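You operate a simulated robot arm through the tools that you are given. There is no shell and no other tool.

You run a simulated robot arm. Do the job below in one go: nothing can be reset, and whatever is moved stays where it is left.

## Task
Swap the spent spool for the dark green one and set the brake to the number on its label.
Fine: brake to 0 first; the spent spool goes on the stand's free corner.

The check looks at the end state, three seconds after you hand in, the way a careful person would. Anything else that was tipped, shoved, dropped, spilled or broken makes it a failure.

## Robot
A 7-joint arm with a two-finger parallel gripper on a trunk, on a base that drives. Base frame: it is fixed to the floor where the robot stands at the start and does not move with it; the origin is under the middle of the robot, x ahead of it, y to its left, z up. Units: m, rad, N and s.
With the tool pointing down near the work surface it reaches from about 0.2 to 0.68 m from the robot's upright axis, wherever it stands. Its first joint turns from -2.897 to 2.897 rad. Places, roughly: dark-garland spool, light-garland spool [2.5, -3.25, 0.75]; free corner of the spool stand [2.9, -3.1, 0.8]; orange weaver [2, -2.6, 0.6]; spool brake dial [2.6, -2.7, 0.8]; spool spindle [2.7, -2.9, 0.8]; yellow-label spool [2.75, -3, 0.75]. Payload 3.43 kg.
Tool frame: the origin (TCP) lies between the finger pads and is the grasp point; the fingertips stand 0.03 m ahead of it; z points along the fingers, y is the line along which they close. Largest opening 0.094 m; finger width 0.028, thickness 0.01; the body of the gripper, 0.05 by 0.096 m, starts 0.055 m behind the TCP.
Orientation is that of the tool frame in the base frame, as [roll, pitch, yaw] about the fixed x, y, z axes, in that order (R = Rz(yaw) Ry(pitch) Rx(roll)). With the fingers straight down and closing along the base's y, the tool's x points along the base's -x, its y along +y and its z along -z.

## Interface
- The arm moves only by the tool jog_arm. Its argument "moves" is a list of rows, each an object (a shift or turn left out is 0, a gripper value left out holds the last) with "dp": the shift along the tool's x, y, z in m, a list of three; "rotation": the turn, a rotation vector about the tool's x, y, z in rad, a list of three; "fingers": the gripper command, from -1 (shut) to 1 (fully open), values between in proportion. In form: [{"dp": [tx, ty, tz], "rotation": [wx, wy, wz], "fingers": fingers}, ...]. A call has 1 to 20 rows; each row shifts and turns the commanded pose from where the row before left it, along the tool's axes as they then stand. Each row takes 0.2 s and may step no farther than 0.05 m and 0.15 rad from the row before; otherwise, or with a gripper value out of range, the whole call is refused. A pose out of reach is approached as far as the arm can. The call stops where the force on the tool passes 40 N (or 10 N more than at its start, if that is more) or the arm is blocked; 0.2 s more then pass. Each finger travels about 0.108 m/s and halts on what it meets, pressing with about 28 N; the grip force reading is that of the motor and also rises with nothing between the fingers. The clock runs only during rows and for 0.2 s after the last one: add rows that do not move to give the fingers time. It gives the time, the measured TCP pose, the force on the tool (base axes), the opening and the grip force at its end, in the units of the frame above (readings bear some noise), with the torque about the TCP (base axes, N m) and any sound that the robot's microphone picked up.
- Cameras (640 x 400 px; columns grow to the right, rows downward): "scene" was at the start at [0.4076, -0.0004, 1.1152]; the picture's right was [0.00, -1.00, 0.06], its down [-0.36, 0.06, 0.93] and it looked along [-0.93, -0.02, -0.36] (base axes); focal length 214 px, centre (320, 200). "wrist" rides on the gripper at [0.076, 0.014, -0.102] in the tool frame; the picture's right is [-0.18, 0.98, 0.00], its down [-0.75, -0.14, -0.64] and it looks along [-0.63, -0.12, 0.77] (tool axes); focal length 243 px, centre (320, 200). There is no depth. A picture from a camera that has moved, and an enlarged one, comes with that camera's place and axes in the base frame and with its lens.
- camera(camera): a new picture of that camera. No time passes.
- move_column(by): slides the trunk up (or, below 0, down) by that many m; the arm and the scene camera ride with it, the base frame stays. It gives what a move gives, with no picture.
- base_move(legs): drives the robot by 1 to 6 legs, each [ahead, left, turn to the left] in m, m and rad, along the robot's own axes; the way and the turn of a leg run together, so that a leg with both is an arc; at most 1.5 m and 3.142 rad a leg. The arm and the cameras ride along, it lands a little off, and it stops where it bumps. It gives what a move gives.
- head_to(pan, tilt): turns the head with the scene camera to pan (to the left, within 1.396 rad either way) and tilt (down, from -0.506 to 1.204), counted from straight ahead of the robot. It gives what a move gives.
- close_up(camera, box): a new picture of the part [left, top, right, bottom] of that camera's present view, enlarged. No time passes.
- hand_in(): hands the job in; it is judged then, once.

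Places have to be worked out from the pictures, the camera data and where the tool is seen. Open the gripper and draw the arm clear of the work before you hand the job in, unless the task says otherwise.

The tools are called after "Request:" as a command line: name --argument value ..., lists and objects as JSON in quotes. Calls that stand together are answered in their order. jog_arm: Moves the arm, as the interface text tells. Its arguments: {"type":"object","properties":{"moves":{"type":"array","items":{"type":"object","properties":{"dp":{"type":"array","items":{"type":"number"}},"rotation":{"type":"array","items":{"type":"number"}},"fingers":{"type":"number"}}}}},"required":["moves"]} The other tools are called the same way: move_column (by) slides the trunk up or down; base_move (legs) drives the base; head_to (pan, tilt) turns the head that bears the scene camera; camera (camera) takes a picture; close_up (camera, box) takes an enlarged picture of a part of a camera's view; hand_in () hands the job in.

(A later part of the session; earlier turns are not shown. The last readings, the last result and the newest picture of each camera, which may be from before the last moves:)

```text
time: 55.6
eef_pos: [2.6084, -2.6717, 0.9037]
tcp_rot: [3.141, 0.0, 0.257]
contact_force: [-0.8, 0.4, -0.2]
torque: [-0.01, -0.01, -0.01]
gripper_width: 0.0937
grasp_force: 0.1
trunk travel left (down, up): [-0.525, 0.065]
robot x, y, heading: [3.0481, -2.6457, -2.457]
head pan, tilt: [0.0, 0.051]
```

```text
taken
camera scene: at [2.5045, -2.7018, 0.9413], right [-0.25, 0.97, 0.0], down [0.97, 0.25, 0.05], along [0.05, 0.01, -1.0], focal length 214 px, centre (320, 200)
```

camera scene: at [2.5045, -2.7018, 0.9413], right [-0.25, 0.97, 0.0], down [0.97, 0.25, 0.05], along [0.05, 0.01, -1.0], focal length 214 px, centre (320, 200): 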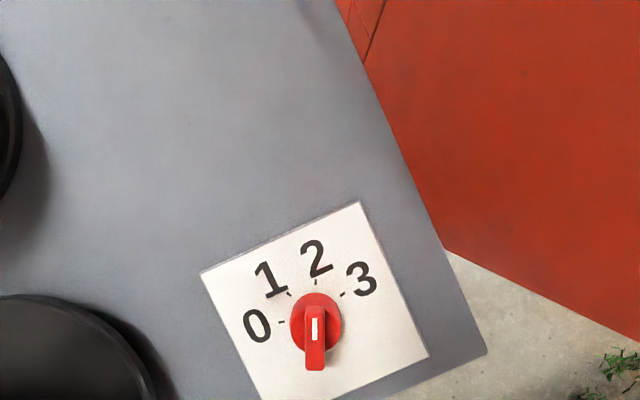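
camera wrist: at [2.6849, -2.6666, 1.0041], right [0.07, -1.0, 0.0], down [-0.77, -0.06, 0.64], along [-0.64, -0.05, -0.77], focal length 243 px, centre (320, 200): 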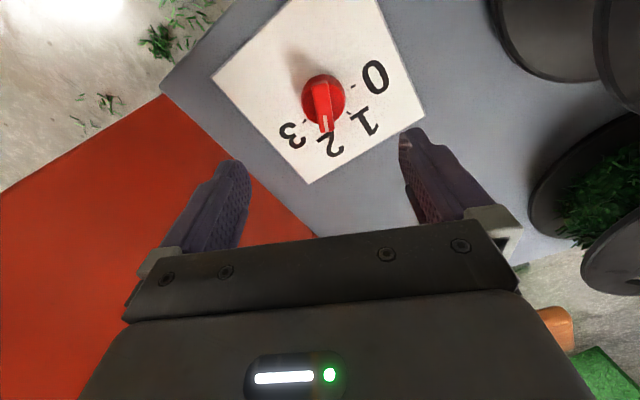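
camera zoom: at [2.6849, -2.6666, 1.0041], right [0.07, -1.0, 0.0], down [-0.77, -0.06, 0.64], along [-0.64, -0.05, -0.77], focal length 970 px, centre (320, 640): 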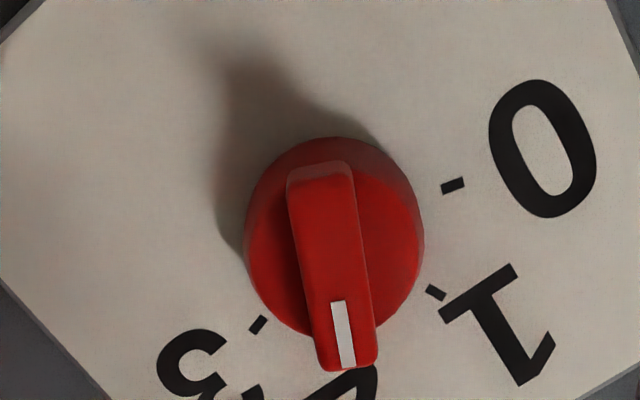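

The knob's centre is about 3 mm off in tool y, and the bar lines up with the hand to within about 2°. I'll correct that, lower until the fingertips straddle the bar (TCP z≈0.806), and close.

Request:
jog_arm --moves '[{"dp": [-0.0005, 0.0035, 0.03], "fingers": 0.0}, {"dp": [0, 0, 0.03]}, {"dp": [0, 0, 0.025]}, {"dp": [0, 0, 0.012]}, {"dp": [0, 0, 0]}]'

Request:
camera --camera "wrist"

Request:
close_up --camera "wrist" --box '[220, 100, 420, 225]'

```text
time: 56.8
eef_pos: [2.6088, -2.6769, 0.8038]
tcp_rot: [-3.141, 0.0, 0.258]
contact_force: [0.4, -0.4, -0.5]
torque: [-0.02, -0.02, -0.01]
gripper_width: 0.0468
grasp_force: 0.1
trunk travel left (down, up): [-0.525, 0.065]
robot x, y, heading: [3.0486, -2.6505, -2.442]
head pan, tilt: [0.0, 0.051]
```

```text
taken
camera wrist: at [2.6849, -2.6711, 0.9044], right [0.07, -1.0, 0.0], down [-0.77, -0.06, 0.64], along [-0.64, -0.05, -0.77], focal length 243 px, centre (320, 200)
```

wrist: 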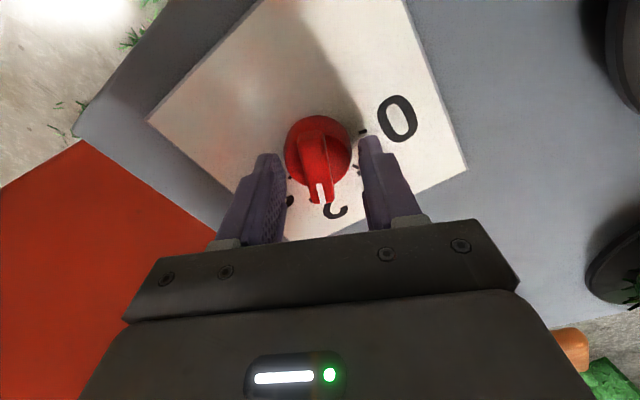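

```text
3.20 times, centred on (320, 162) of wrist
camera zoom: at [2.6849, -2.6711, 0.9044], right [0.07, -1.0, 0.0], down [-0.77, -0.06, 0.64], along [-0.64, -0.05, -0.77], focal length 776 px, centre (320, 320)
```

zoom: 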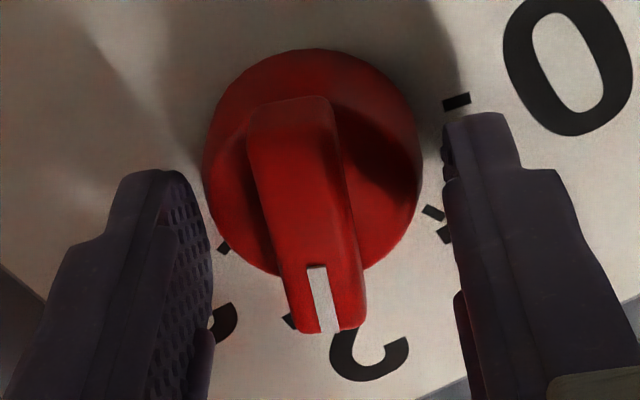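

The bar is centred between the half-open fingers, and the fingertips are low enough to hold it. I'll close on it.

Request:
jog_arm --moves '[{"dp": [0, 0, 0], "fingers": -0.5}, {"dp": [0, 0, 0], "fingers": -1}, {"dp": [0, 0, 0]}, {"dp": [0, 0, 0]}]'

Request:
close_up --camera "wrist" --box '[220, 100, 420, 225]'

```text
time: 57.8
eef_pos: [2.6064, -2.6752, 0.803]
tcp_rot: [-3.141, 0.001, 0.256]
contact_force: [-0.5, 5.9, -3.9]
torque: [0.01, 0.24, 0.04]
gripper_width: 0.0414
grasp_force: 45.0
trunk travel left (down, up): [-0.525, 0.065]
robot x, y, heading: [3.0489, -2.6498, -2.448]
head pan, tilt: [0.0, 0.051]
```

```text
3.20 times, centred on (320, 162) of wrist
camera zoom: at [2.6848, -2.6703, 0.9045], right [0.07, -1.0, 0.0], down [-0.77, -0.06, 0.64], along [-0.64, -0.05, -0.77], focal length 776 px, centre (320, 320)
```

zoom: 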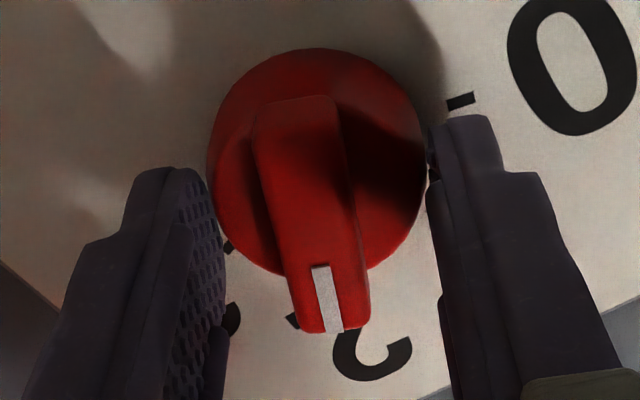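

The fingers closed on the knob's round body (41 mm), centred with little side force. I'll turn it counter-clockwise a third of the way and check that the knob follows.

Request:
jog_arm --moves '[{"rotation": [0, 0, -0.12]}, {"rotation": [0, 0, -0.12]}, {"rotation": [0, 0, -0.12]}, {"rotation": [0, 0, -0.12]}, {"dp": [0, 0, 0]}]'

Request:
close_up --camera "wrist" --box '[200, 80, 440, 230]'

Request:
camera --camera "scene"

```text
time: 59.0
eef_pos: [2.6095, -2.6768, 0.8031]
tcp_rot: [3.14, -0.002, 0.739]
contact_force: [0.5, 9.1, -9.1]
torque: [0.42, 0.2, 0.02]
gripper_width: 0.0412
grasp_force: 44.9
trunk travel left (down, up): [-0.525, 0.065]
robot x, y, heading: [3.053, -2.6511, -2.447]
head pan, tilt: [0.0, 0.051]
```

```text
2.67 times, centred on (320, 155) of wrist
camera zoom: at [2.6741, -2.6367, 0.9045], right [0.53, -0.85, 0.0], down [-0.65, -0.4, 0.64], along [-0.55, -0.34, -0.77], focal length 647 px, centre (320, 320)
```

zoom: 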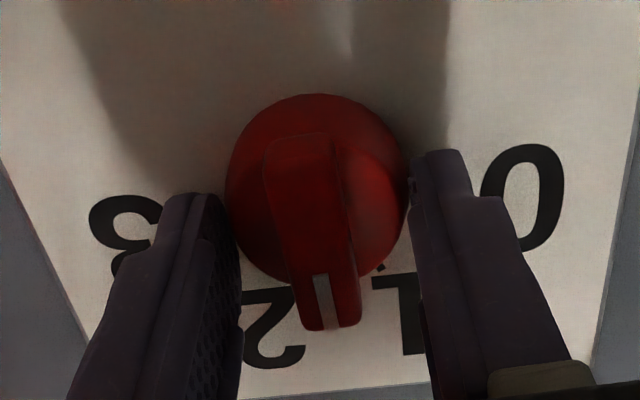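

```text
taken
camera scene: at [2.5291, -2.7513, 0.8415], right [-0.67, 0.74, 0.0], down [0.74, 0.67, 0.05], along [0.04, 0.03, -1.0], focal length 214 px, centre (320, 200)
```

scene: 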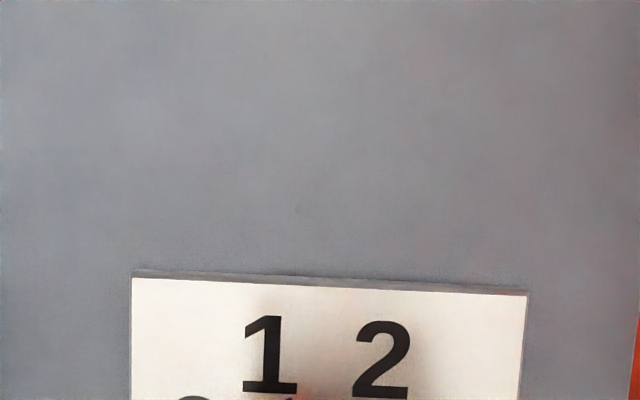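

The knob follows the hand (the pointer is now between 1 and 2) with modest force. I'll turn the remaining angle to 0.

Request:
jog_arm --moves '[{"rotation": [0, 0, -0.12]}, {"rotation": [0, 0, -0.12]}, {"rotation": [0, 0, -0.12]}, {"rotation": [0, 0, -0.12]}, {"rotation": [0, 0, -0.12]}, {"rotation": [0, 0, -0.12]}, {"rotation": [0, 0, -0.12]}, {"rotation": [0, 0, -0.12]}, {"rotation": [0, 0, -0.12]}, {"rotation": [0, 0, -0.12]}, {"rotation": [0, 0, -0.06]}, {"dp": [0, 0, 0]}]'

Request:
close_up --camera "wrist" --box '[200, 80, 440, 230]'

```text
time: 61.6
eef_pos: [2.6131, -2.6779, 0.8028]
tcp_rot: [3.139, 0.002, 1.999]
contact_force: [31.2, 0.0, -17.5]
torque: [0.4, -0.31, -0.09]
gripper_width: 0.0416
grasp_force: 44.8
trunk travel left (down, up): [-0.525, 0.065]
robot x, y, heading: [3.0495, -2.6522, -2.451]
head pan, tilt: [0.0, 0.051]
```

```text
2.67 times, centred on (320, 155) of wrist
camera zoom: at [2.5934, -2.6031, 0.9046], right [0.97, 0.24, 0.0], down [0.18, -0.74, 0.64], along [0.16, -0.62, -0.77], focal length 647 px, centre (320, 320)
```

zoom: 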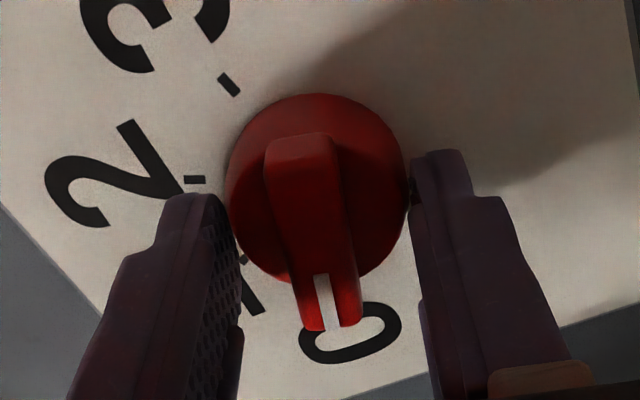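

The pointer now reads 0, with some side force building from a small axis offset. I'll open the fingers to release it and check where the pointer settles.

Request:
jog_arm --moves '[{"dp": [0, 0, 0], "fingers": 0.3}, {"dp": [0, 0, 0]}, {"dp": [0, 0, -0.04]}, {"dp": [0, 0, -0.04]}, {"dp": [0, 0, -0.03]}, {"dp": [0, 0, 0]}]'

Request:
close_up --camera "wrist" --box '[240, 20, 400, 140]'

Request:
camera --camera "scene"

```text
time: 63.0
eef_pos: [2.6073, -2.681, 0.9168]
tcp_rot: [3.141, 0.0, 1.999]
contact_force: [1.0, 0.2, -0.4]
torque: [0.03, 0.0, 0.0]
gripper_width: 0.0609
grasp_force: 0.1
trunk travel left (down, up): [-0.525, 0.065]
robot x, y, heading: [3.0484, -2.6529, -2.449]
head pan, tilt: [0.0, 0.051]
```

```text
3.33 times, centred on (320, 80) of wrist
camera zoom: at [2.5886, -2.6053, 1.0178], right [0.97, 0.24, 0.0], down [0.18, -0.74, 0.64], along [0.15, -0.62, -0.77], focal length 809 px, centre (320, 600)
```

zoom: 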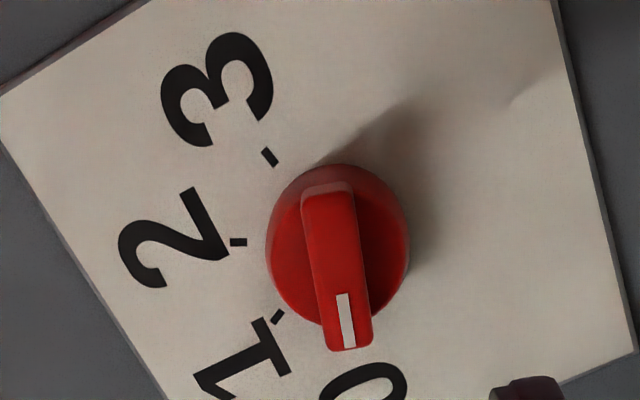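

```text
taken
camera scene: at [2.6496, -2.7794, 0.955], right [-0.91, -0.41, 0.0], down [-0.41, 0.91, 0.05], along [-0.02, 0.05, -1.0], focal length 214 px, centre (320, 200)
```

scene: 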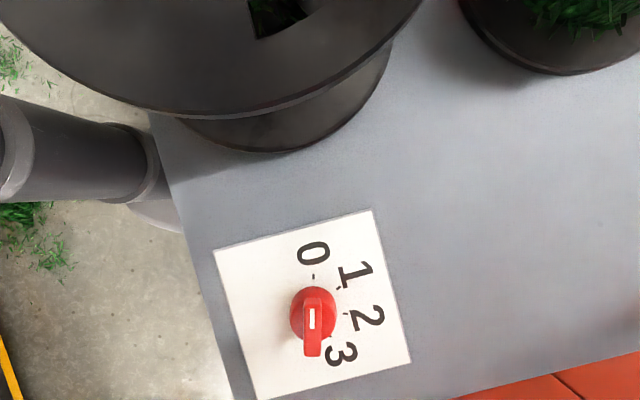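

The brake now points exactly at the 0 tick. I'll lift, turn the hand back to line up with the stand, and move above the spent spool at (2.7445,-2.885).

Request:
jog_arm --moves '[{"dp": [0, 0, -0.045], "fingers": 1}, {"dp": [0, 0, -0.045]}, {"dp": [0, 0, -0.045]}, {"dp": [0, 0, -0.045]}, {"rotation": [0, 0, 0.1451]}, {"rotation": [0, 0, 0.1451]}, {"rotation": [0, 0, 0.1451]}, {"rotation": [0, 0, 0.1451]}, {"rotation": [0, 0, 0.1451]}, {"rotation": [0, 0, 0.1451]}, {"rotation": [0, 0, 0.1451]}, {"rotation": [0, 0, 0.1451]}, {"rotation": [0, 0, 0.1451]}, {"dp": [0, 0, 0]}]'

Request:
jog_arm --moves '[{"dp": [-0.0048, 0.049, 0]}, {"dp": [-0.0048, 0.049, 0]}, {"dp": [-0.0048, 0.049, 0]}, {"dp": [-0.0048, 0.049, 0]}, {"dp": [-0.0048, 0.049, 0]}, {"dp": [0, 0, 0]}]'

Request:
camera --camera "wrist"

Request:
camera --camera "scene"

```text
time: 66.0
eef_pos: [2.6082, -2.6773, 1.0953]
tcp_rot: [-3.141, -0.001, 0.69]
contact_force: [-0.5, -0.2, -0.2]
torque: [-0.01, 0.01, 0.02]
gripper_width: 0.094
grasp_force: 0.1
trunk travel left (down, up): [-0.525, 0.065]
robot x, y, heading: [3.0477, -2.6524, -2.451]
head pan, tilt: [0.0, 0.051]
```

```text
time: 67.4
eef_pos: [2.7469, -2.8806, 1.0925]
tcp_rot: [3.141, 0.001, 0.691]
contact_force: [0.4, 0.1, 0.5]
torque: [0.01, -0.02, 0.02]
gripper_width: 0.094
grasp_force: 0.1
trunk travel left (down, up): [-0.525, 0.065]
robot x, y, heading: [3.0504, -2.6531, -2.455]
head pan, tilt: [0.0, 0.051]
```

```text
taken
camera wrist: at [2.8145, -2.8434, 1.1944], right [0.48, -0.87, 0.0], down [-0.67, -0.37, 0.64], along [-0.56, -0.31, -0.77], focal length 243 px, centre (320, 200)
```

wrist: 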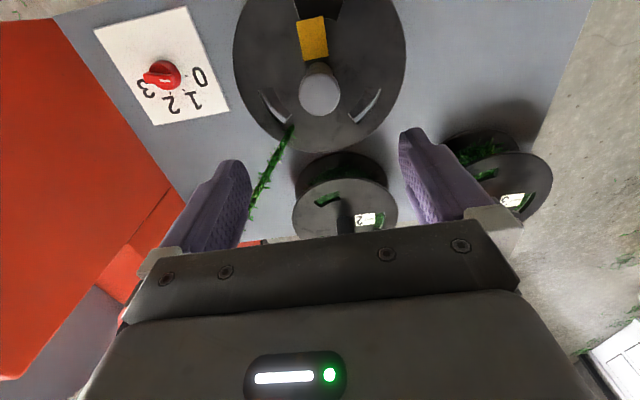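

```text
taken
camera scene: at [2.6644, -2.9511, 1.1315], right [-0.64, 0.77, 0.0], down [0.77, 0.64, 0.05], along [0.04, 0.03, -1.0], focal length 214 px, centre (320, 200)
```

scene: 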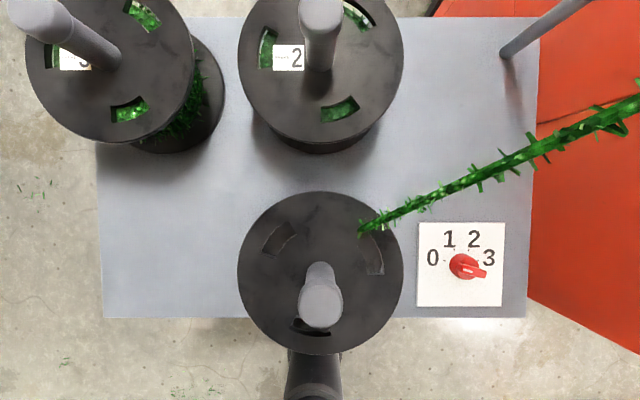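

From this angle the knob's mark needs a second look, so I'll zoom in on the dial.

Request:
close_up --camera "scene" --box '[410, 215, 510, 310]'

Request:
close_up --camera "wrist" --box '[90, 0, 250, 130]'

```text
4.21 times, centred on (460, 262) of scene
camera zoom: at [2.6644, -2.9511, 1.1315], right [-0.64, 0.77, 0.0], down [0.77, 0.64, 0.05], along [0.04, 0.03, -1.0], focal length 903 px, centre (-270, -63)
```

zoom: 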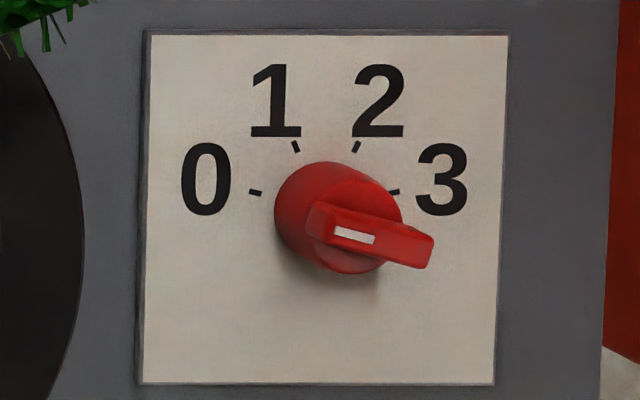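

```text
3.08 times, centred on (170, 65) of wrist
camera zoom: at [2.8145, -2.8434, 1.1944], right [0.48, -0.87, 0.0], down [-0.67, -0.37, 0.64], along [-0.56, -0.31, -0.77], focal length 746 px, centre (782, 615)
```

zoom: 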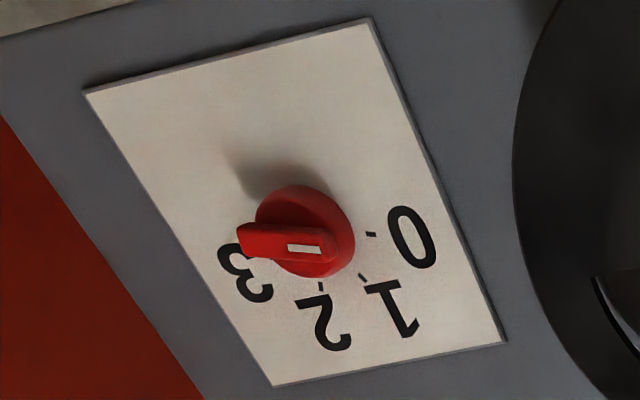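

The white mark is on the bar's 0 side, so the brake is at 0; the tall bar just leans away in perspective. The hand is centred over the spent spool's handle to within about 2 mm, so I'll descend part way with the fingers open.

Request:
jog_arm --moves '[{"dp": [0, 0, 0.045]}, {"dp": [0, 0, 0.045]}, {"dp": [0, 0, 0.045]}, {"dp": [0, 0, 0]}]'

Request:
camera --camera "wrist"

Request:
camera --camera "scene"

```text
time: 68.4
eef_pos: [2.7472, -2.8783, 0.9593]
tcp_rot: [-3.141, 0.001, 0.693]
contact_force: [0.1, 0.3, -0.2]
torque: [0.01, 0.02, -0.02]
gripper_width: 0.094
grasp_force: 0.1
trunk travel left (down, up): [-0.525, 0.065]
robot x, y, heading: [3.05, -2.6538, -2.447]
head pan, tilt: [0.0, 0.051]
```

```text
taken
camera wrist: at [2.8145, -2.8406, 1.06], right [0.49, -0.87, 0.0], down [-0.67, -0.37, 0.64], along [-0.56, -0.31, -0.77], focal length 243 px, centre (320, 200)
```

wrist: 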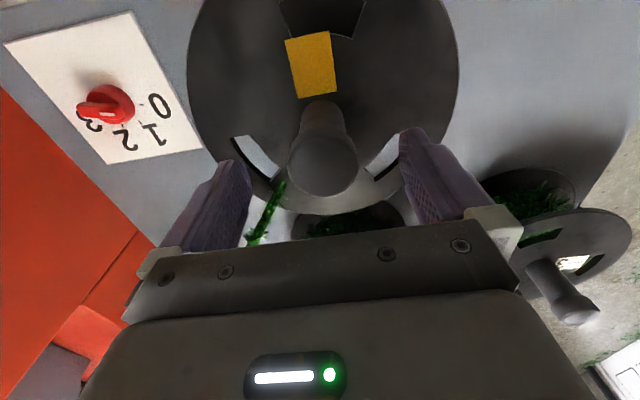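

```text
taken
camera scene: at [2.6644, -2.9485, 0.9972], right [-0.64, 0.77, 0.0], down [0.77, 0.64, 0.05], along [0.04, 0.03, -1.0], focal length 214 px, centre (320, 200)
```

scene: 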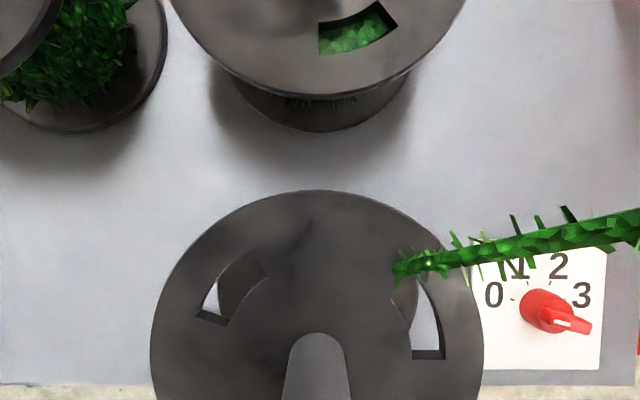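

The spool's flange top is at z≈0.87 and the handle cap is 42 mm wide with its top at about 0.932. I'll shift about 3 mm, descend to TCP z≈0.908, and close on the handle.

Request:
jog_arm --moves '[{"dp": [-0.003, 0.0025, 0.025]}, {"dp": [0, 0, 0.025]}, {"dp": [0, 0, 0]}, {"dp": [0, 0, 0], "fingers": 0.0}, {"dp": [0, 0, 0], "fingers": -1}, {"dp": [0, 0, 0]}, {"dp": [0, 0, 0]}, {"dp": [0, 0, 0]}]'

Request:
camera --camera "wrist"

Request:
camera --camera "scene"

```text
time: 70.2
eef_pos: [2.7458, -2.8839, 0.9074]
tcp_rot: [3.141, -0.001, 0.692]
contact_force: [-0.3, 0.1, 0.3]
torque: [-0.02, 0.03, -0.03]
gripper_width: 0.0422
grasp_force: 27.7
trunk travel left (down, up): [-0.525, 0.065]
robot x, y, heading: [3.0488, -2.6468, -2.452]
head pan, tilt: [0.0, 0.051]
```

```text
taken
camera wrist: at [2.8137, -2.8469, 1.0094], right [0.49, -0.87, 0.0], down [-0.67, -0.37, 0.64], along [-0.56, -0.31, -0.77], focal length 243 px, centre (320, 200)
```

wrist: 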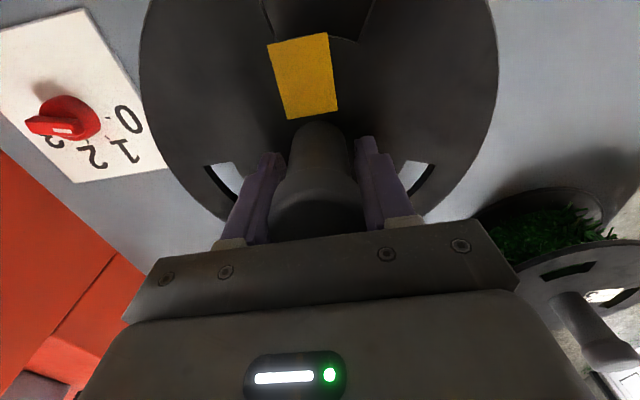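

```text
taken
camera scene: at [2.6637, -2.9547, 0.9464], right [-0.64, 0.77, 0.0], down [0.77, 0.64, 0.05], along [0.04, 0.03, -1.0], focal length 214 px, centre (320, 200)
```

scene: 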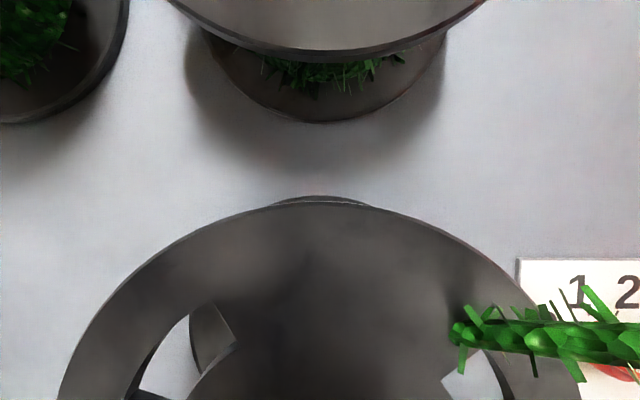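

The handle is gripped (42 mm, 28 N) with no side load. I'll lift just 2 cm slowly, watching the weight and how the strand behaves.

Request:
jog_arm --moves '[{"dp": [0, 0, -0.007]}, {"dp": [0, 0, -0.007]}, {"dp": [0, 0, -0.006]}, {"dp": [0, 0, 0]}]'

Request:
camera --camera "scene"

Request:
camera --camera "wrist"

```text
time: 71.2
eef_pos: [2.7459, -2.8846, 0.9285]
tcp_rot: [3.141, 0.0, 0.693]
contact_force: [-0.4, 0.5, -5.2]
torque: [0.0, 0.01, 0.02]
gripper_width: 0.0423
grasp_force: 27.7
trunk travel left (down, up): [-0.525, 0.065]
robot x, y, heading: [3.0475, -2.6496, -2.451]
head pan, tilt: [0.0, 0.051]
```

```text
taken
camera scene: at [2.6629, -2.9555, 0.9671], right [-0.64, 0.77, 0.0], down [0.77, 0.64, 0.05], along [0.04, 0.03, -1.0], focal length 214 px, centre (320, 200)
```

scene: 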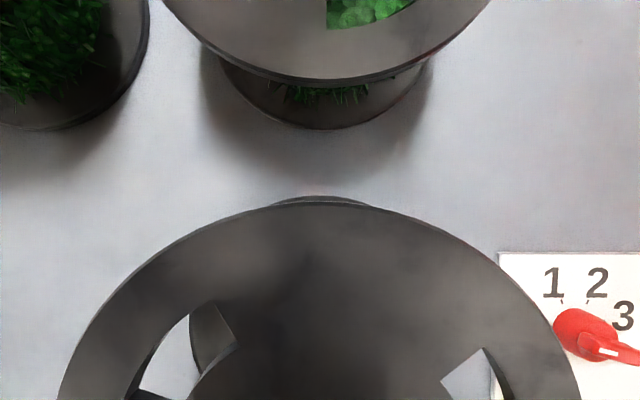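

```text
taken
camera wrist: at [2.813, -2.8476, 1.03], right [0.49, -0.87, 0.0], down [-0.67, -0.37, 0.64], along [-0.56, -0.31, -0.77], focal length 243 px, centre (320, 200)
```

wrist: 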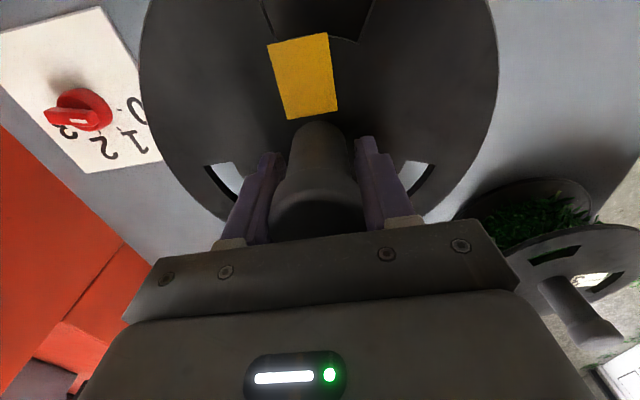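

The strand vanished as the spool came off, and the spool weighs only about 5 N with no catch. I'll lift it well clear of the spindle.

Request:
jog_arm --moves '[{"dp": [0, 0, -0.02]}, {"dp": [0, 0, -0.03]}, {"dp": [0, 0, -0.03]}, {"dp": [0, 0, -0.03]}, {"dp": [0, 0, -0.03]}, {"dp": [0, 0, 0]}]'

Request:
camera --camera "wrist"

Request:
camera --camera "scene"

```text
time: 72.6
eef_pos: [2.7454, -2.8872, 1.0695]
tcp_rot: [-3.141, -0.001, 0.692]
contact_force: [-0.4, -0.4, -3.8]
torque: [-0.04, 0.0, 0.04]
gripper_width: 0.0423
grasp_force: 28.4
trunk travel left (down, up): [-0.525, 0.065]
robot x, y, heading: [3.0493, -2.6511, -2.452]
head pan, tilt: [0.0, 0.051]
```

```text
taken
camera wrist: at [2.8137, -2.8495, 1.1698], right [0.49, -0.87, 0.0], down [-0.67, -0.37, 0.64], along [-0.56, -0.31, -0.77], focal length 243 px, centre (320, 200)
```

wrist: 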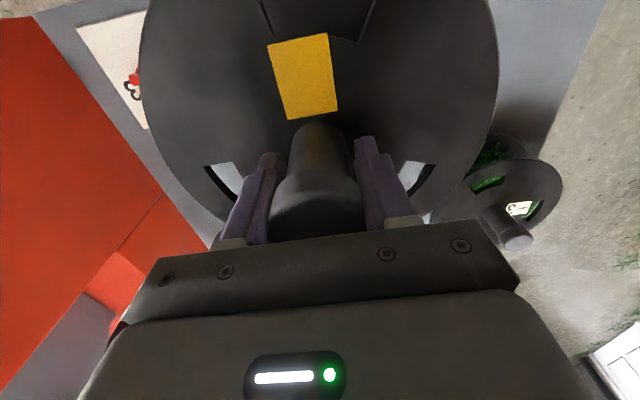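

```text
taken
camera scene: at [2.6637, -2.9573, 1.1068], right [-0.64, 0.77, 0.0], down [0.77, 0.64, 0.05], along [0.04, 0.03, -1.0], focal length 214 px, centre (320, 200)
```

scene: 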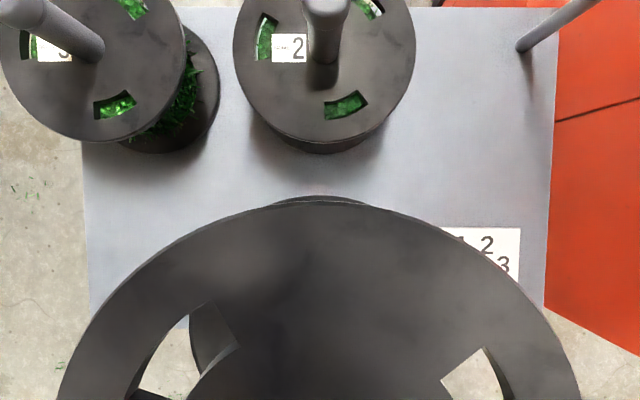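

The spool is clear. I'll carry it 0.262 m to the left over the free front-left corner at about (2.912,-3.086), which leaves around 5 cm of gap to the spindle position and to the label-3 spool.

Request:
jog_arm --moves '[{"dp": [0, 0.0437, 0]}, {"dp": [0, 0.0437, 0]}, {"dp": [0, 0.0437, 0]}, {"dp": [0, 0.0437, 0]}, {"dp": [0, 0.0437, 0]}, {"dp": [0, 0.0437, 0]}, {"dp": [0, 0, 0]}, {"dp": [0, 0, 0]}]'

Request:
camera --camera "wrist"

Request:
camera --camera "scene"

```text
time: 74.4
eef_pos: [2.9151, -3.088, 1.0695]
tcp_rot: [-3.141, 0.0, 0.693]
contact_force: [0.6, 0.0, -4.4]
torque: [-0.02, 0.01, 0.01]
gripper_width: 0.0423
grasp_force: 28.2
trunk travel left (down, up): [-0.525, 0.065]
robot x, y, heading: [3.0461, -2.653, -2.448]
head pan, tilt: [0.0, 0.051]
```

```text
taken
camera wrist: at [2.9828, -3.0505, 1.1709], right [0.49, -0.87, 0.0], down [-0.67, -0.37, 0.64], along [-0.56, -0.31, -0.77], focal length 243 px, centre (320, 200)
```

wrist: 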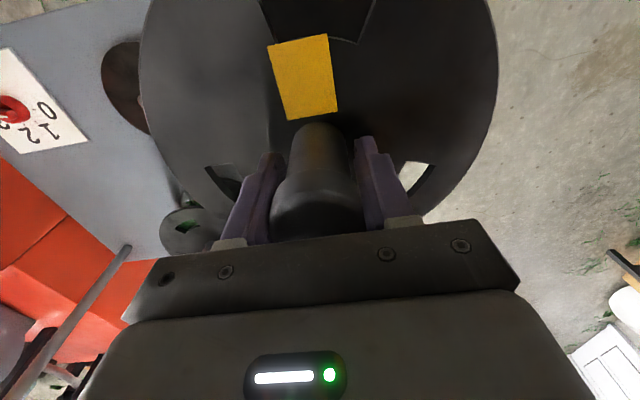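

```text
taken
camera scene: at [2.8327, -3.1583, 1.108], right [-0.64, 0.77, 0.0], down [0.77, 0.64, 0.05], along [0.04, 0.03, -1.0], focal length 214 px, centre (320, 200)
```

scene: 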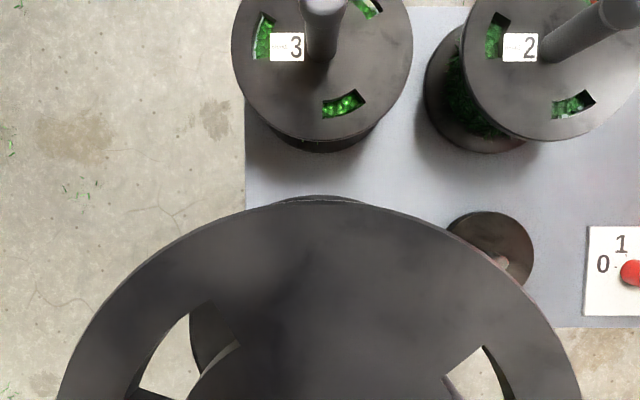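

The target spot is clear: the spool centre will be about 0.123 m from the left edge and 0.13 m from the front edge, with radius 0.103. I can also see the bare spindle with its pin. I'll lower to just above the top.

Request:
jog_arm --moves '[{"dp": [0, -0.002, 0.03]}, {"dp": [0, 0, 0.03]}, {"dp": [0, 0, 0.03]}, {"dp": [0, 0, 0.03]}, {"dp": [0, 0, 0.03]}, {"dp": [0, 0, 0.006]}, {"dp": [0, 0, 0]}]'

Request:
camera --camera "scene"

Request:
camera --camera "wrist"

```text
time: 76.0
eef_pos: [2.9102, -3.0849, 0.9122]
tcp_rot: [-3.142, 0.0, 0.693]
contact_force: [-0.8, 0.2, -3.7]
torque: [0.01, 0.02, -0.01]
gripper_width: 0.0425
grasp_force: 28.2
trunk travel left (down, up): [-0.525, 0.065]
robot x, y, heading: [3.0501, -2.6525, -2.45]
head pan, tilt: [0.0, 0.051]
```

```text
taken
camera scene: at [2.8291, -3.1567, 0.9506], right [-0.64, 0.77, 0.0], down [0.77, 0.64, 0.05], along [0.04, 0.03, -1.0], focal length 214 px, centre (320, 200)
```

scene: 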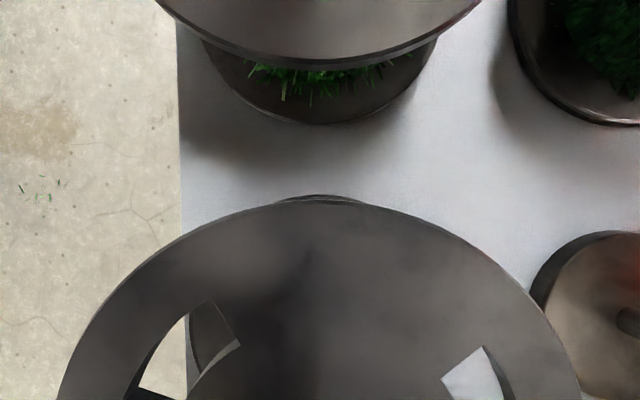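

```text
taken
camera wrist: at [2.9792, -3.0489, 1.0135], right [0.49, -0.87, 0.0], down [-0.67, -0.37, 0.64], along [-0.56, -0.31, -0.77], focal length 243 px, centre (320, 200)
```

wrist: 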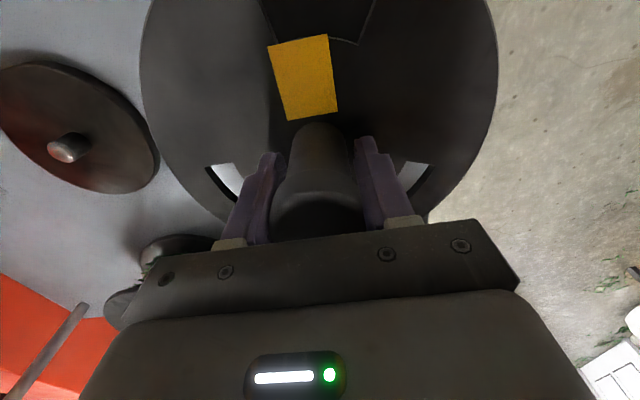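

It hovers about 1 cm above the stand top. I'll lower in small steps and watch the vertical force.

Request:
jog_arm --moves '[{"dp": [0, 0, 0.004]}, {"dp": [0, 0, 0.004]}, {"dp": [0, 0, 0.002]}, {"dp": [0, 0, 0]}]'

```text
time: 77.0
eef_pos: [2.9106, -3.0861, 0.9023]
tcp_rot: [-3.141, 0.001, 0.693]
contact_force: [-0.4, -0.3, -3.9]
torque: [0.0, 0.02, -0.04]
gripper_width: 0.0421
grasp_force: 27.8
trunk travel left (down, up): [-0.525, 0.065]
robot x, y, heading: [3.0491, -2.6489, -2.448]
head pan, tilt: [0.0, 0.051]
```

No contact yet (the force is still just the spool's weight), so I'll continue down in 2 mm steps.

Request:
jog_arm --moves '[{"dp": [0, 0, 0.002]}, {"dp": [0, 0, 0.002]}, {"dp": [0, 0, 0]}]'

```text
time: 77.8
eef_pos: [2.9115, -3.0871, 0.8973]
tcp_rot: [-3.14, -0.001, 0.694]
contact_force: [0.3, 0.8, -4.6]
torque: [0.01, -0.01, -0.02]
gripper_width: 0.0422
grasp_force: 27.8
trunk travel left (down, up): [-0.525, 0.065]
robot x, y, heading: [3.0481, -2.6514, -2.448]
head pan, tilt: [0.0, 0.051]
```

Request:
jog_arm --moves '[{"dp": [0, 0, 0.002]}, {"dp": [0, 0, 0.002]}, {"dp": [0, 0, 0]}]'

Request:
camera --camera "scene"

```text
time: 78.6
eef_pos: [2.9119, -3.0853, 0.8936]
tcp_rot: [-3.141, -0.001, 0.691]
contact_force: [-0.8, 0.6, -4.0]
torque: [-0.01, 0.02, 0.02]
gripper_width: 0.042
grasp_force: 28.1
trunk travel left (down, up): [-0.525, 0.065]
robot x, y, heading: [3.0506, -2.6484, -2.451]
head pan, tilt: [0.0, 0.051]
```

```text
taken
camera scene: at [2.8296, -3.1562, 0.9327], right [-0.64, 0.77, 0.0], down [0.77, 0.64, 0.05], along [0.04, 0.03, -1.0], focal length 214 px, centre (320, 200)
```

scene: 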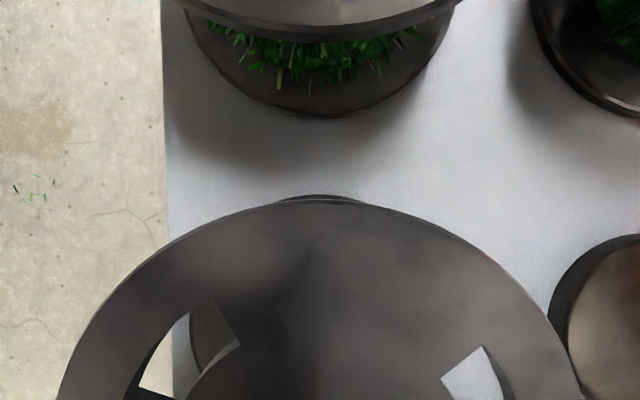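

Still only the spool's weight, so I'll keep lowering in 2 mm steps.

Request:
jog_arm --moves '[{"dp": [0, 0, 0.002]}, {"dp": [0, 0, 0.002]}, {"dp": [0, 0, 0]}]'

```text
time: 79.4
eef_pos: [2.9133, -3.0849, 0.8921]
tcp_rot: [3.141, 0.0, 0.693]
contact_force: [4.8, 2.1, 19.5]
torque: [0.03, 0.04, 0.0]
gripper_width: 0.0419
grasp_force: 28.1
trunk travel left (down, up): [-0.525, 0.065]
robot x, y, heading: [3.0488, -2.6495, -2.448]
head pan, tilt: [0.0, 0.051]
```

The spool has touched the stand (+19.5 N at TCP z 0.892). I'll relieve the push slightly and open the fingers.

Request:
jog_arm --moves '[{"dp": [0, 0, -0.002]}, {"dp": [0, 0, 0]}, {"dp": [0, 0, 0], "fingers": 0.0}, {"dp": [0, 0, 0], "fingers": 1}, {"dp": [0, 0, 0]}, {"dp": [0, 0, 0]}]'

Request:
camera --camera "wrist"

```text
time: 80.8
eef_pos: [2.9134, -3.0851, 0.894]
tcp_rot: [-3.14, 0.0, 0.693]
contact_force: [-0.1, 0.3, 0.1]
torque: [0.02, 0.03, -0.03]
gripper_width: 0.0941
grasp_force: 0.0
trunk travel left (down, up): [-0.525, 0.065]
robot x, y, heading: [3.0493, -2.6563, -2.454]
head pan, tilt: [0.0, 0.051]
```

```text
taken
camera wrist: at [2.9798, -3.0483, 0.9944], right [0.49, -0.87, 0.0], down [-0.67, -0.37, 0.64], along [-0.56, -0.31, -0.77], focal length 243 px, centre (320, 200)
```

wrist: 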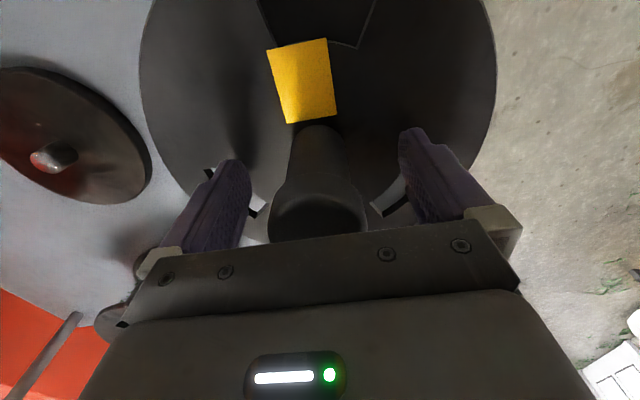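

The spool is released and standing. I'll raise the hand straight up and look at the corner spool and the bare spindle.

Request:
jog_arm --moves '[{"dp": [0, 0, -0.03]}, {"dp": [0, 0, -0.045]}, {"dp": [0, 0, -0.045]}, {"dp": [0, 0, -0.045]}, {"dp": [0, 0, -0.045]}, {"dp": [0, 0, -0.045]}, {"dp": [0, 0, -0.045]}, {"dp": [0, 0, 0]}]'

Request:
camera --camera "scene"

Request:
camera --camera "wrist"

```text
time: 82.6
eef_pos: [2.9106, -3.0875, 1.1912]
tcp_rot: [-3.14, 0.0, 0.693]
contact_force: [-0.6, -0.8, -0.2]
torque: [0.03, 0.04, -0.01]
gripper_width: 0.0942
grasp_force: 0.1
trunk travel left (down, up): [-0.525, 0.065]
robot x, y, heading: [3.0444, -2.6523, -2.448]
head pan, tilt: [0.0, 0.051]
```

```text
taken
camera scene: at [2.8293, -3.1595, 1.2296], right [-0.64, 0.77, 0.0], down [0.77, 0.64, 0.05], along [0.04, 0.03, -1.0], focal length 214 px, centre (320, 200)
```

scene: 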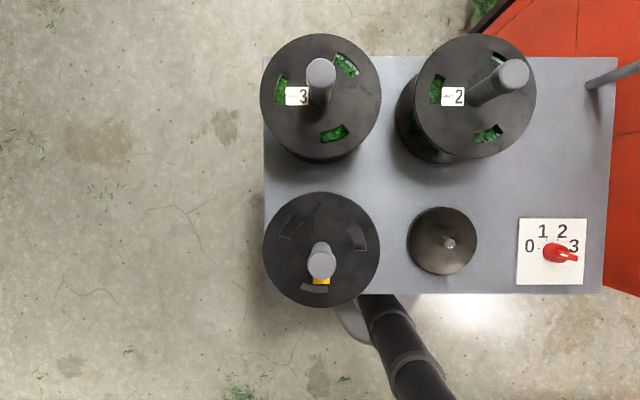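

```text
taken
camera wrist: at [2.9793, -3.0518, 1.2926], right [0.49, -0.87, 0.0], down [-0.67, -0.37, 0.64], along [-0.56, -0.31, -0.77], focal length 243 px, centre (320, 200)
```

wrist: 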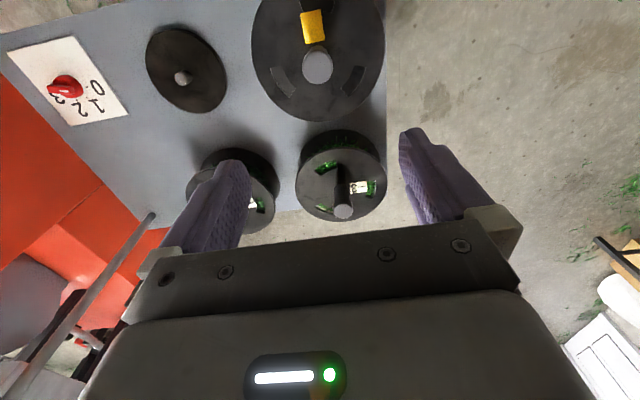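

The spent spool stands squarely on the free corner, and the spindle (disc with a short pin) is bare. The spindle centre checks out at (2.7457,-2.8845), the same pose where I gripped the spent spool. Next I move above the dark green spool at (2.538,-3.055).

Request:
jog_arm --moves '[{"dp": [-0.02956, -0.02922, 0]}, {"dp": [-0.02956, -0.02922, 0]}, {"dp": [-0.02956, -0.02922, 0]}, {"dp": [-0.02956, -0.02922, 0]}, {"dp": [-0.02956, -0.02922, 0]}, {"dp": [-0.02956, -0.02922, 0]}, {"dp": [-0.02956, -0.02922, 0]}, {"dp": [-0.02956, -0.02922, 0]}, {"dp": [-0.02956, -0.02922, 0]}, {"dp": [0, 0, 0]}]'

Request:
camera --camera "wrist"

Request:
camera --camera "scene"

```text
time: 84.8
eef_pos: [2.5371, -3.0533, 1.1928]
tcp_rot: [-3.141, 0.0, 0.694]
contact_force: [0.5, -0.2, 0.2]
torque: [0.0, 0.01, -0.01]
gripper_width: 0.0941
grasp_force: 0.1
trunk travel left (down, up): [-0.525, 0.065]
robot x, y, heading: [3.0484, -2.6514, -2.446]
head pan, tilt: [0.0, 0.051]
```

```text
taken
camera wrist: at [2.6053, -3.016, 1.2946], right [0.49, -0.87, 0.0], down [-0.67, -0.37, 0.64], along [-0.56, -0.31, -0.77], focal length 243 px, centre (320, 200)
```

wrist: 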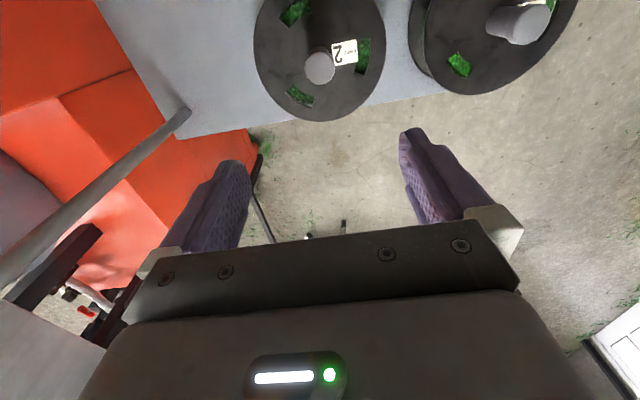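

```text
taken
camera scene: at [2.4553, -3.1239, 1.2317], right [-0.64, 0.77, 0.0], down [0.77, 0.64, 0.05], along [0.04, 0.03, -1.0], focal length 214 px, centre (320, 200)
```

scene: 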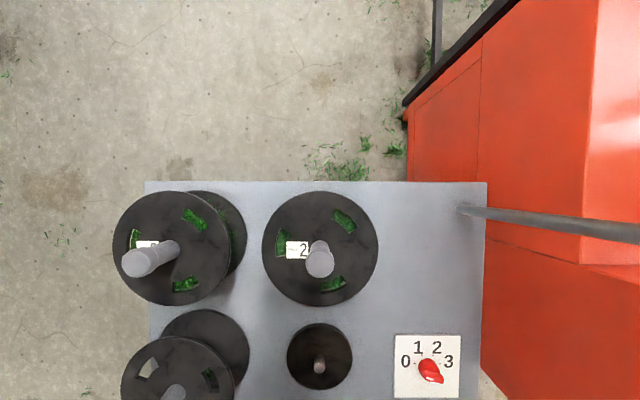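

The dark green spool is within reach and centred under the hand to about 2–3 mm. I'll descend in two stages, checking alignment in between.

Request:
jog_arm --moves '[{"dp": [-0.0015, 0.002, 0.045]}, {"dp": [0, 0, 0.045]}, {"dp": [0, 0, 0.045]}, {"dp": [0, 0, 0.045]}, {"dp": [0, 0, 0.045]}, {"dp": [0, 0, 0.02]}, {"dp": [0, 0, 0]}]'

Request:
camera --camera "wrist"

Request:
camera --camera "scene"

```text
time: 86.4
eef_pos: [2.5496, -3.0536, 0.962]
tcp_rot: [-3.141, 0.0, 0.694]
contact_force: [0.2, -0.2, -0.5]
torque: [0.03, 0.01, 0.02]
gripper_width: 0.0939
grasp_force: 0.0
out of reach, approached as far as the arm can: row 5, 6
trunk travel left (down, up): [-0.525, 0.065]
robot x, y, heading: [3.0493, -2.6488, -2.449]
head pan, tilt: [0.0, 0.051]
```

```text
taken
camera wrist: at [2.6175, -3.0167, 1.0634], right [0.49, -0.87, 0.0], down [-0.67, -0.37, 0.64], along [-0.56, -0.31, -0.77], focal length 243 px, centre (320, 200)
```

wrist: 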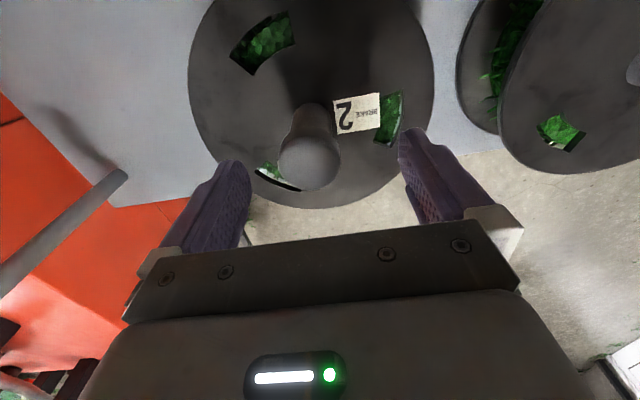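

```text
taken
camera scene: at [2.4674, -3.1245, 1.0004], right [-0.64, 0.77, 0.0], down [0.77, 0.64, 0.05], along [0.04, 0.03, -1.0], focal length 214 px, centre (320, 200)
```

scene: 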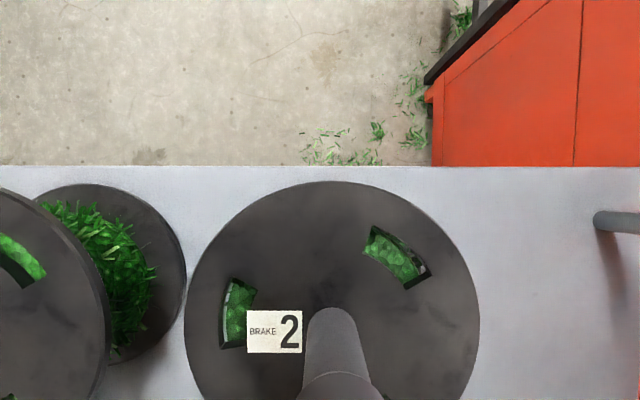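

At this trunk height the arm cannot reach that far out so low, and it stopped about 1 cm short without touching anything. I'll raise the hand, then lower the trunk so the shoulder is at a better level.

Request:
jog_arm --moves '[{"dp": [0, 0, -0.045]}, {"dp": [0, 0, -0.045]}, {"dp": [0, 0, -0.045]}, {"dp": [0, 0, -0.045]}, {"dp": [0, 0, -0.045]}, {"dp": [0, 0, -0.02]}, {"dp": [0, 0, 0]}]'

```text
time: 88.0
eef_pos: [2.5505, -3.0513, 1.2055]
tcp_rot: [-3.14, -0.003, 0.694]
contact_force: [-0.5, -0.6, 0.3]
torque: [-0.04, -0.03, 0.0]
gripper_width: 0.0941
grasp_force: 0.1
trunk travel left (down, up): [-0.525, 0.065]
robot x, y, heading: [3.0512, -2.6539, -2.451]
head pan, tilt: [0.0, 0.051]
```

The hand is 1.2 cm short of the handle in depth and clear above it. I'll lower the trunk 0.22 m, which brings the TCP to about 0.985, still above the handle.

Request:
move_column --by -0.22

Request:
jog_arm --moves '[{"dp": [-0.006, -0.002, 0]}, {"dp": [-0.006, -0.002, 0]}, {"dp": [0, 0, 0]}]'

Request:
camera --camera "wrist"

Request:
camera --camera "scene"

```text
time: 90.3
eef_pos: [2.5506, -3.0519, 0.985]
tcp_rot: [3.141, -0.002, 0.694]
contact_force: [-0.7, -0.4, 0.2]
torque: [-0.01, -0.03, -0.01]
gripper_width: 0.0939
grasp_force: 0.0
trunk travel left (down, up): [-0.305, 0.285]
robot x, y, heading: [3.0479, -2.6532, -2.446]
head pan, tilt: [0.0, 0.051]
```

```text
time: 91.1
eef_pos: [2.5385, -3.0572, 0.9855]
tcp_rot: [-3.141, 0.0, 0.693]
contact_force: [-0.7, 0.4, 1.1]
torque: [0.03, 0.02, 0.02]
gripper_width: 0.0941
grasp_force: 0.0
trunk travel left (down, up): [-0.305, 0.285]
robot x, y, heading: [3.0508, -2.654, -2.444]
head pan, tilt: [0.0, 0.051]
```

```text
taken
camera wrist: at [2.6061, -3.019, 1.0865], right [0.49, -0.87, 0.0], down [-0.67, -0.37, 0.64], along [-0.56, -0.31, -0.77], focal length 243 px, centre (320, 200)
```

wrist: 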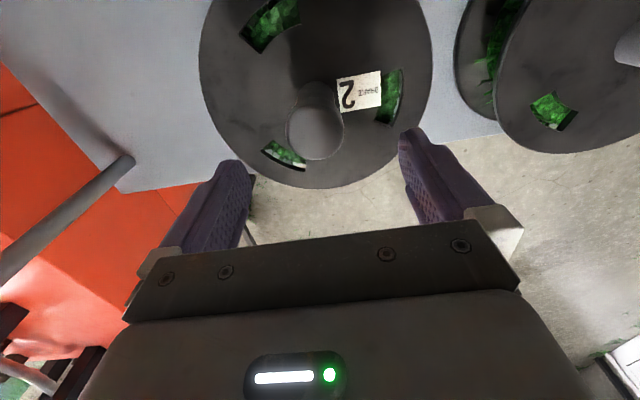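

```text
taken
camera scene: at [2.4561, -3.1268, 1.0236], right [-0.64, 0.77, 0.0], down [0.77, 0.64, 0.05], along [0.04, 0.03, -1.0], focal length 214 px, centre (320, 200)
```

scene: 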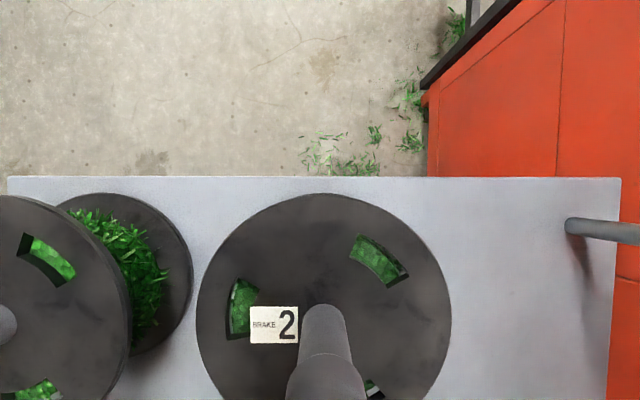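

Now it reaches comfortably, with the handle about 3 mm toward tool -y. I'll correct that, descend to TCP z≈0.894 and close.

Request:
jog_arm --moves '[{"dp": [-0.001, -0.003, 0.03]}, {"dp": [0, 0, 0.03]}, {"dp": [0, 0, 0.02]}, {"dp": [0, 0, 0.011]}, {"dp": [0, 0, 0]}]'

Request:
camera --camera "wrist"

```text
time: 92.3
eef_pos: [2.5346, -3.0556, 0.893]
tcp_rot: [3.141, 0.001, 0.693]
contact_force: [0.4, -0.5, -0.9]
torque: [-0.02, 0.01, 0.0]
gripper_width: 0.0937
grasp_force: 0.1
trunk travel left (down, up): [-0.305, 0.285]
robot x, y, heading: [3.05, -2.6503, -2.443]
head pan, tilt: [0.0, 0.051]
```

```text
taken
camera wrist: at [2.6032, -3.0172, 0.9947], right [0.49, -0.87, 0.0], down [-0.67, -0.37, 0.64], along [-0.56, -0.31, -0.77], focal length 243 px, centre (320, 200)
```

wrist: 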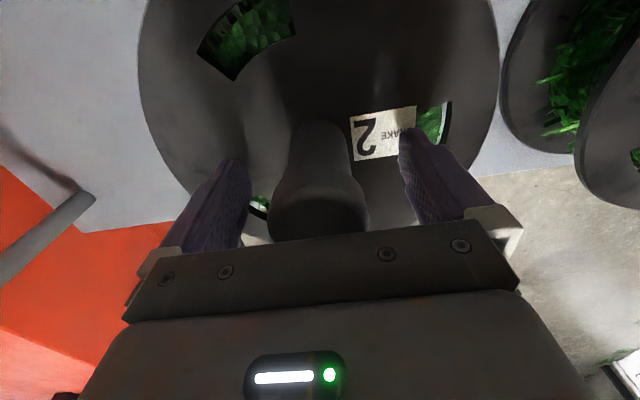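

The view matches the previous grip geometry: the handle is between the fingers and the tips are just above the flange. Closing now.

Request:
jog_arm --moves '[{"dp": [0, 0, 0], "fingers": 0.0}, {"dp": [0, 0, 0], "fingers": -1}, {"dp": [0, 0, 0]}, {"dp": [0, 0, 0]}, {"dp": [0, 0, 0]}]'

Request:
camera --camera "wrist"

```text
time: 93.5
eef_pos: [2.5355, -3.0539, 0.8933]
tcp_rot: [-3.14, -0.001, 0.693]
contact_force: [1.8, -0.1, 0.3]
torque: [-0.04, 0.05, -0.08]
gripper_width: 0.0433
grasp_force: 28.2
trunk travel left (down, up): [-0.305, 0.285]
robot x, y, heading: [3.0483, -2.6536, -2.449]
head pan, tilt: [0.0, 0.051]
```

```text
taken
camera wrist: at [2.6034, -3.0172, 0.9948], right [0.49, -0.87, 0.0], down [-0.67, -0.37, 0.64], along [-0.56, -0.31, -0.77], focal length 243 px, centre (320, 200)
```

wrist: 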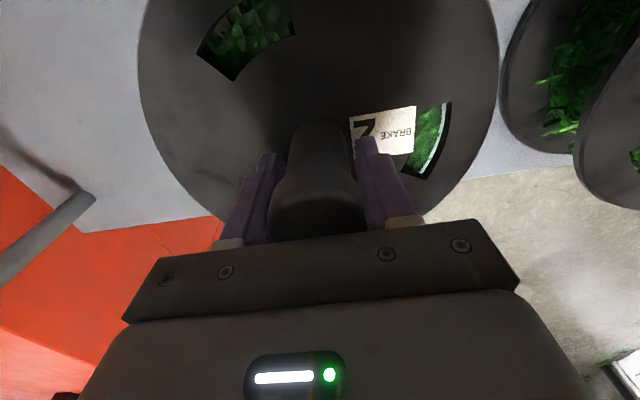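

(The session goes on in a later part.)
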